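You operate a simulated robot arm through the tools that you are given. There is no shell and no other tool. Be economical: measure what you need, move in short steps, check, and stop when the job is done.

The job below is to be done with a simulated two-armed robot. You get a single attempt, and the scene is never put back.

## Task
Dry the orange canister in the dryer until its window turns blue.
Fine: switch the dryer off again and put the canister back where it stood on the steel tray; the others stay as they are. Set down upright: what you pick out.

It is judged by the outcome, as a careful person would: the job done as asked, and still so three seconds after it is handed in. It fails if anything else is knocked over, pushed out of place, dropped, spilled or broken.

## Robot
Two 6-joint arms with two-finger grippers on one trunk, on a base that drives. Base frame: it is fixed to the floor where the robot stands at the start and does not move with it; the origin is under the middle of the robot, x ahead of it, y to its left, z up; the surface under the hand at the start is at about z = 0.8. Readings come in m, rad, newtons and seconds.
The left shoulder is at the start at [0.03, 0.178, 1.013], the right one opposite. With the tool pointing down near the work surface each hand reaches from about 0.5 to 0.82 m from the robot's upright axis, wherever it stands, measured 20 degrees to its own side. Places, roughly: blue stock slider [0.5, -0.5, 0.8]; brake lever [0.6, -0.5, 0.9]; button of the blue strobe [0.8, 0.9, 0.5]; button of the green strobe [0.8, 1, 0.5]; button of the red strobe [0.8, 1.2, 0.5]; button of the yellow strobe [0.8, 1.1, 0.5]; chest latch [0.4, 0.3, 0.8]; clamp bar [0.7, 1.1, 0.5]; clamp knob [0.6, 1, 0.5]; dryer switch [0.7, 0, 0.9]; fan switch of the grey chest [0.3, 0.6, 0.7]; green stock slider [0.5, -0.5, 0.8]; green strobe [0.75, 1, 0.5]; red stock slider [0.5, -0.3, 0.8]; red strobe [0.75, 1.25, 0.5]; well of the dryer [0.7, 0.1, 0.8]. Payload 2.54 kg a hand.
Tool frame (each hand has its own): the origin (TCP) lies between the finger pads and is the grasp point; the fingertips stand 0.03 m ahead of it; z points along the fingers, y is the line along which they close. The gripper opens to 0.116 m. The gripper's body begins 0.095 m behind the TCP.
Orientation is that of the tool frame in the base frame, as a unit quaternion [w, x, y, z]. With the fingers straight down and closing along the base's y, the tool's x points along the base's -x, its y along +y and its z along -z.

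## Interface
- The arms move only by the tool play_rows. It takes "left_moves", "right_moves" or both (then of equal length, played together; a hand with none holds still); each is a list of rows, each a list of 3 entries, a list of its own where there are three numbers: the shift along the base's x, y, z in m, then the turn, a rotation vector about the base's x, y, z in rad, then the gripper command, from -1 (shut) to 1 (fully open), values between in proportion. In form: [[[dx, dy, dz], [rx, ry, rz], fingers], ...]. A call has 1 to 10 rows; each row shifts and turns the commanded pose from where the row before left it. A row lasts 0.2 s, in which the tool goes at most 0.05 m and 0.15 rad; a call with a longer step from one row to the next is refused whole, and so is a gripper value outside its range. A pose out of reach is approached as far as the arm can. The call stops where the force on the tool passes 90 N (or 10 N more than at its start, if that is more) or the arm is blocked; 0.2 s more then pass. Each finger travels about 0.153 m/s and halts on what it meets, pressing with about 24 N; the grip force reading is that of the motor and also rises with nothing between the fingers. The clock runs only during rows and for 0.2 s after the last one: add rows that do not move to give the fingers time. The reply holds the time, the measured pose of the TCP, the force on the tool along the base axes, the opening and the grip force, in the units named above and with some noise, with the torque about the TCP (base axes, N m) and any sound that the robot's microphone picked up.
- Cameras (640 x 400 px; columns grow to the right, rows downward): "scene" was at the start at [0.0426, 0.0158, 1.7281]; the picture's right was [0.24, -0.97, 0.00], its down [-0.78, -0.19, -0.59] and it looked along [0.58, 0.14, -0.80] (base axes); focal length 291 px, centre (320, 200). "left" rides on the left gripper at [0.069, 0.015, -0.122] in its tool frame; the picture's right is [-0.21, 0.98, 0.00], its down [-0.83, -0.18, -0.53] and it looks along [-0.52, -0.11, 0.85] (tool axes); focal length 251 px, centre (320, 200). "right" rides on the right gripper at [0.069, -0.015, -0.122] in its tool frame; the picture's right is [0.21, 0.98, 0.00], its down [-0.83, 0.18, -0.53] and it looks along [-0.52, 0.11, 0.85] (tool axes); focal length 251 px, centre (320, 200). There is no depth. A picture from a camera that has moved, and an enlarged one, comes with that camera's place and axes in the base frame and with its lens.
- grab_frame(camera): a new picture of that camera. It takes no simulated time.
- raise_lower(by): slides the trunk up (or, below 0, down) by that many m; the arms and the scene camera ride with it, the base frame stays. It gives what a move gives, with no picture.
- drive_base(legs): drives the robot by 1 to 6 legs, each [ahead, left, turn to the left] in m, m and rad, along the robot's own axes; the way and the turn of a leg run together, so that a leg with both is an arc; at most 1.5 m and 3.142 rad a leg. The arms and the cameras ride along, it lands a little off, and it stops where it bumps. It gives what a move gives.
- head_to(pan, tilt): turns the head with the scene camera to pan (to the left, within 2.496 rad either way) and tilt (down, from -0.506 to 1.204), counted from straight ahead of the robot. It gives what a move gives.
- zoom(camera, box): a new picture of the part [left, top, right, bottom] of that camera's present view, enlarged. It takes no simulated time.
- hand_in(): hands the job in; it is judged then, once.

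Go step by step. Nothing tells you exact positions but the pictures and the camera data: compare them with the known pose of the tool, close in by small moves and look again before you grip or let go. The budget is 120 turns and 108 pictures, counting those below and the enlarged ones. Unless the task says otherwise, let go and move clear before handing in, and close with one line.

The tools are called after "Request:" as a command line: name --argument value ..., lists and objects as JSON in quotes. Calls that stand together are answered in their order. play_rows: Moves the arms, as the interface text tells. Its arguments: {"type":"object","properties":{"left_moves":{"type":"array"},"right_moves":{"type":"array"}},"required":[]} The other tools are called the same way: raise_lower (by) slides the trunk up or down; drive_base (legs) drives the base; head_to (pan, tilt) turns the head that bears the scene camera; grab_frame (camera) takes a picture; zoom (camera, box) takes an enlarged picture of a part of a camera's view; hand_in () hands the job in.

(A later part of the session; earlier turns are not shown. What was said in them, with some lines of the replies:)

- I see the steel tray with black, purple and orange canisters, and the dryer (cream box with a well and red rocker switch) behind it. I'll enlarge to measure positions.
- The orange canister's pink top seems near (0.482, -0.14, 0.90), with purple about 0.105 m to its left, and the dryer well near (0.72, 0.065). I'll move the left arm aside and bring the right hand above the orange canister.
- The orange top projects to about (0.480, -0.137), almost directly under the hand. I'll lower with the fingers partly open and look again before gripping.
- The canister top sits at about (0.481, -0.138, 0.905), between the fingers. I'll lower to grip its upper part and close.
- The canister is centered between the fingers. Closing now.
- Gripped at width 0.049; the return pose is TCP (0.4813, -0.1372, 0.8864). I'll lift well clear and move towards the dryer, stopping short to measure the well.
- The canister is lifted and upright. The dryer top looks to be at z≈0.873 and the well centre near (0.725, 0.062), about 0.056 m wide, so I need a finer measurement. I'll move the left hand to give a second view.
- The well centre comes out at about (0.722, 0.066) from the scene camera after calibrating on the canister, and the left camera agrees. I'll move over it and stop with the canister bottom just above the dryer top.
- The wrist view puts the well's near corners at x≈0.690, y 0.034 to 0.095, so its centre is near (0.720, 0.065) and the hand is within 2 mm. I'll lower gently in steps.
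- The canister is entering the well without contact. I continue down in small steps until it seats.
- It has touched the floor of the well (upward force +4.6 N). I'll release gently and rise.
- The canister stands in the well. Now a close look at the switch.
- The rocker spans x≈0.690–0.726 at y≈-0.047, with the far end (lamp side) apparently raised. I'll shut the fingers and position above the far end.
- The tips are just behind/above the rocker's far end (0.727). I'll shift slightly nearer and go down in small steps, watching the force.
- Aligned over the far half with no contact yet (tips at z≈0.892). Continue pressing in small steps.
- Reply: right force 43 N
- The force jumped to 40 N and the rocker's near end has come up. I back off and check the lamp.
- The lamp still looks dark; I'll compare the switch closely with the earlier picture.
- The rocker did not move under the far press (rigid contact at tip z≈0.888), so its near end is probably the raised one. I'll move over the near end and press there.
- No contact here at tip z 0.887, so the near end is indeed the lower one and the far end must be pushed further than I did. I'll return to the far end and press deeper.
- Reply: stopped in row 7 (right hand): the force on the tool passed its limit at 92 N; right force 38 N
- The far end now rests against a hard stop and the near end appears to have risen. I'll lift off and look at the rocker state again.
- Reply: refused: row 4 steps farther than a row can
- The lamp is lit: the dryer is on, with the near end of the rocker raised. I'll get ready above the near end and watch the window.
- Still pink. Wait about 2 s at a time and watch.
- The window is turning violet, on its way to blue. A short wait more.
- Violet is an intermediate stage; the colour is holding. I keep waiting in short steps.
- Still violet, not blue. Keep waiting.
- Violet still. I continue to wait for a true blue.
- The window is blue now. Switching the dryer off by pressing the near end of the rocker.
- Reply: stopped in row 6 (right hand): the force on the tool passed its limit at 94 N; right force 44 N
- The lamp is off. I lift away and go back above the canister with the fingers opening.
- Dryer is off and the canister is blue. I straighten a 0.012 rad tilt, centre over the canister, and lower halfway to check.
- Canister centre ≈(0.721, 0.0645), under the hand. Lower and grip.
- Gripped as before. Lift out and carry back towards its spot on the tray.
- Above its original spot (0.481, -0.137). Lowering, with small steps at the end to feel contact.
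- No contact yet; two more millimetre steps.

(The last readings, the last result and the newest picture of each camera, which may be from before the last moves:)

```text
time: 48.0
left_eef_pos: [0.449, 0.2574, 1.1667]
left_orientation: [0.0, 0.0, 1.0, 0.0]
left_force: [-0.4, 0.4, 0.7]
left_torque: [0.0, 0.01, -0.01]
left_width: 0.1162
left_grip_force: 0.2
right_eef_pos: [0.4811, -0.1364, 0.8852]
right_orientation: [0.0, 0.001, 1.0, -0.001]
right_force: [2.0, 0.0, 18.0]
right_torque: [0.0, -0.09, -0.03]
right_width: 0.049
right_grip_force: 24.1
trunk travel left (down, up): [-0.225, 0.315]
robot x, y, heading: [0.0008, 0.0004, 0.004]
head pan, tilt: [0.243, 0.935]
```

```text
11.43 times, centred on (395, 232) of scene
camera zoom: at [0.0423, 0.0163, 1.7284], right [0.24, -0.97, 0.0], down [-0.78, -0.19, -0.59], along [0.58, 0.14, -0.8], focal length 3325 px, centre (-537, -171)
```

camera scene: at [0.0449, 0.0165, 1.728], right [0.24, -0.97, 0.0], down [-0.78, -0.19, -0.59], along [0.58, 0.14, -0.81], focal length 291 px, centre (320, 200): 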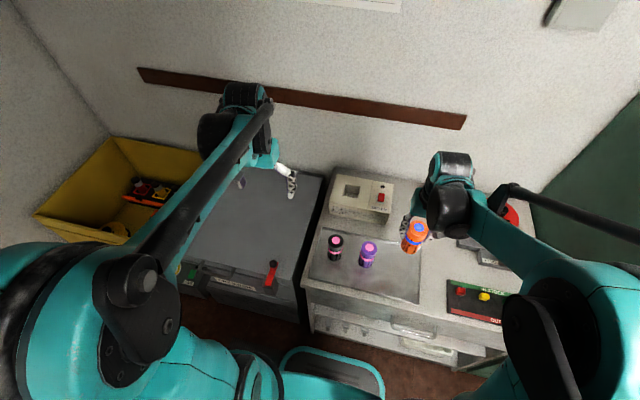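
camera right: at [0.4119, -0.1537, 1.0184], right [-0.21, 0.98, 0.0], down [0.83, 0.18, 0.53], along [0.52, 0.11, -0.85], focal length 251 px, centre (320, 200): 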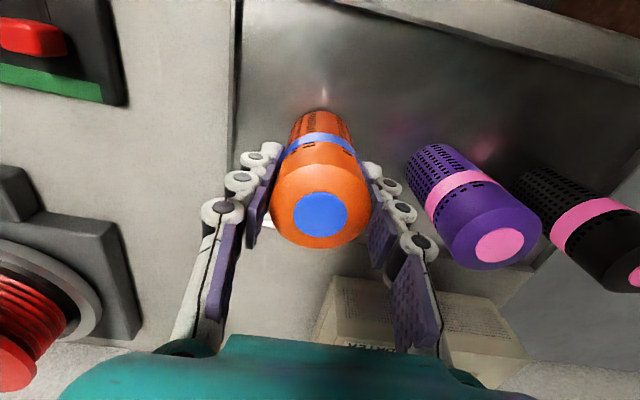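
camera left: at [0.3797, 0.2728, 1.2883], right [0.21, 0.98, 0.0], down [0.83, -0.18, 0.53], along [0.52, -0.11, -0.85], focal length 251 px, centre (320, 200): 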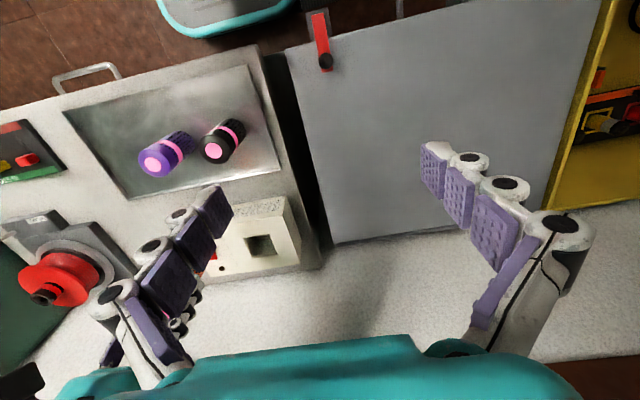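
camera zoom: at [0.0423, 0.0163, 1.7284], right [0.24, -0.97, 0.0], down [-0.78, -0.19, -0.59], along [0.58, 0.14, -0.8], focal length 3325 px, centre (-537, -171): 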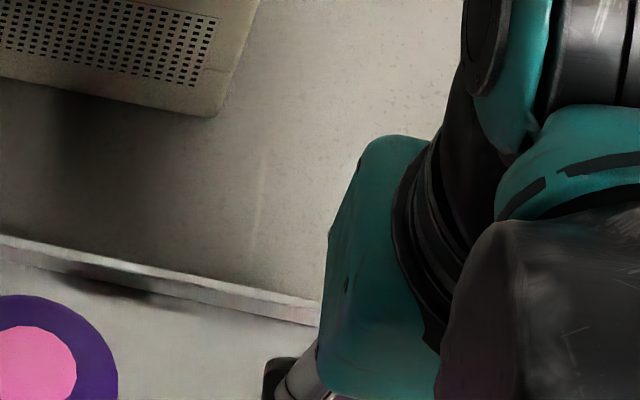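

Contact: +18 N, canister stands on the tray. I relieve 1 mm, release (not opening too wide because of the purple one) and rise.

Request:
play_rows --right_moves '[[[0, 0, 0.0012], [0, 0, 0], -0.8], [[0, 0, 0], [0, 0, 0], 0.1], [[0, 0, 0], [0, 0, 0], 0.35], [[0, 0, 0], [0, 0, 0], 0.35], [[0, 0, 0.02], [0, 0, 0], 0.35], [[0, 0, 0.04], [0, 0, 0], 0.35], [[0, 0, 0.045], [0, 0, 0], 0.35], [[0, 0, 0.045], [0, 0, 0], 0.35], [[0.02, -0.03, 0.03], [0, 0, 0], 0.35], [[0.02, -0.03, 0.03], [0, 0, 0], 0.35]]'

Request:
zoom --camera "scene" --box '[300, 160, 460, 310]'

Request:
grab_frame --camera "right"

```text
time: 50.1
left_eef_pos: [0.45, 0.2562, 1.1665]
left_orientation: [-0.001, -0.001, 1.0, -0.001]
left_force: [0.1, 0.8, -0.7]
left_torque: [0.0, -0.02, -0.01]
left_width: 0.1158
left_grip_force: 0.0
right_eef_pos: [0.5188, -0.2008, 1.0941]
right_orientation: [0.0, -0.001, 1.0, -0.001]
right_force: [0.0, 0.1, -0.3]
right_torque: [0.03, -0.03, 0.01]
right_width: 0.0783
right_grip_force: 0.0
trunk travel left (down, up): [-0.225, 0.315]
robot x, y, heading: [-0.0002, -0.0043, -0.003]
head pan, tilt: [0.243, 0.935]
```

```text
2.67 times, centred on (380, 235) of scene
camera zoom: at [0.043, 0.0154, 1.7281], right [0.24, -0.97, 0.0], down [-0.78, -0.19, -0.59], along [0.58, 0.14, -0.8], focal length 776 px, centre (160, 107)
```

zoom: 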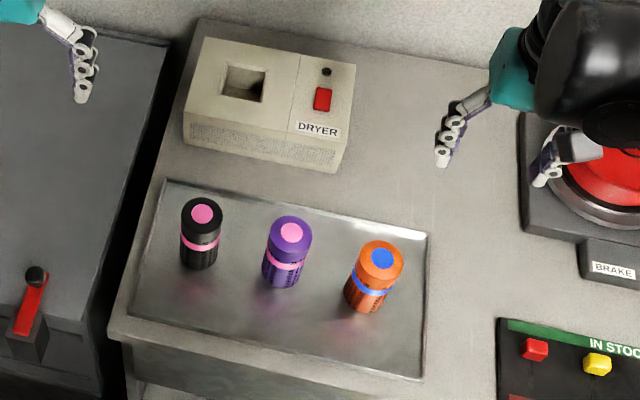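

```text
39 pictures are left
camera right: at [0.4493, -0.2163, 1.2168], right [-0.21, 0.98, 0.0], down [0.83, 0.18, 0.53], along [0.52, 0.11, -0.85], focal length 251 px, centre (320, 200)
```

right: 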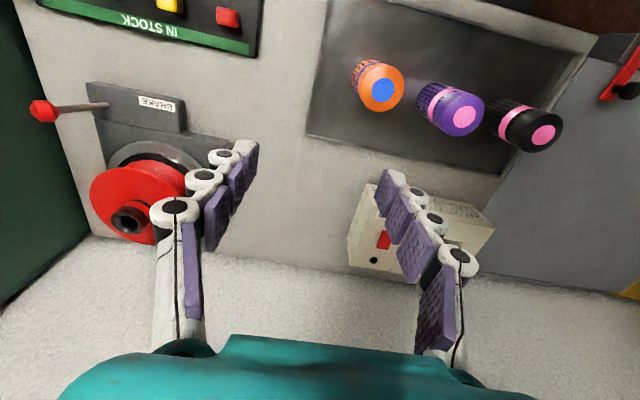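

The orange canister stands upright on its old spot with a blue window. The dryer lamp is off, the other two canisters are unmoved and both hands are clear, so I'm handing in.

Request:
hand_in

```text
The job is handed in.
```

I dried the orange canister until its window turned blue, switched the dryer off and set the canister back upright in its place on the steel tray. The other two canisters weren't touched.
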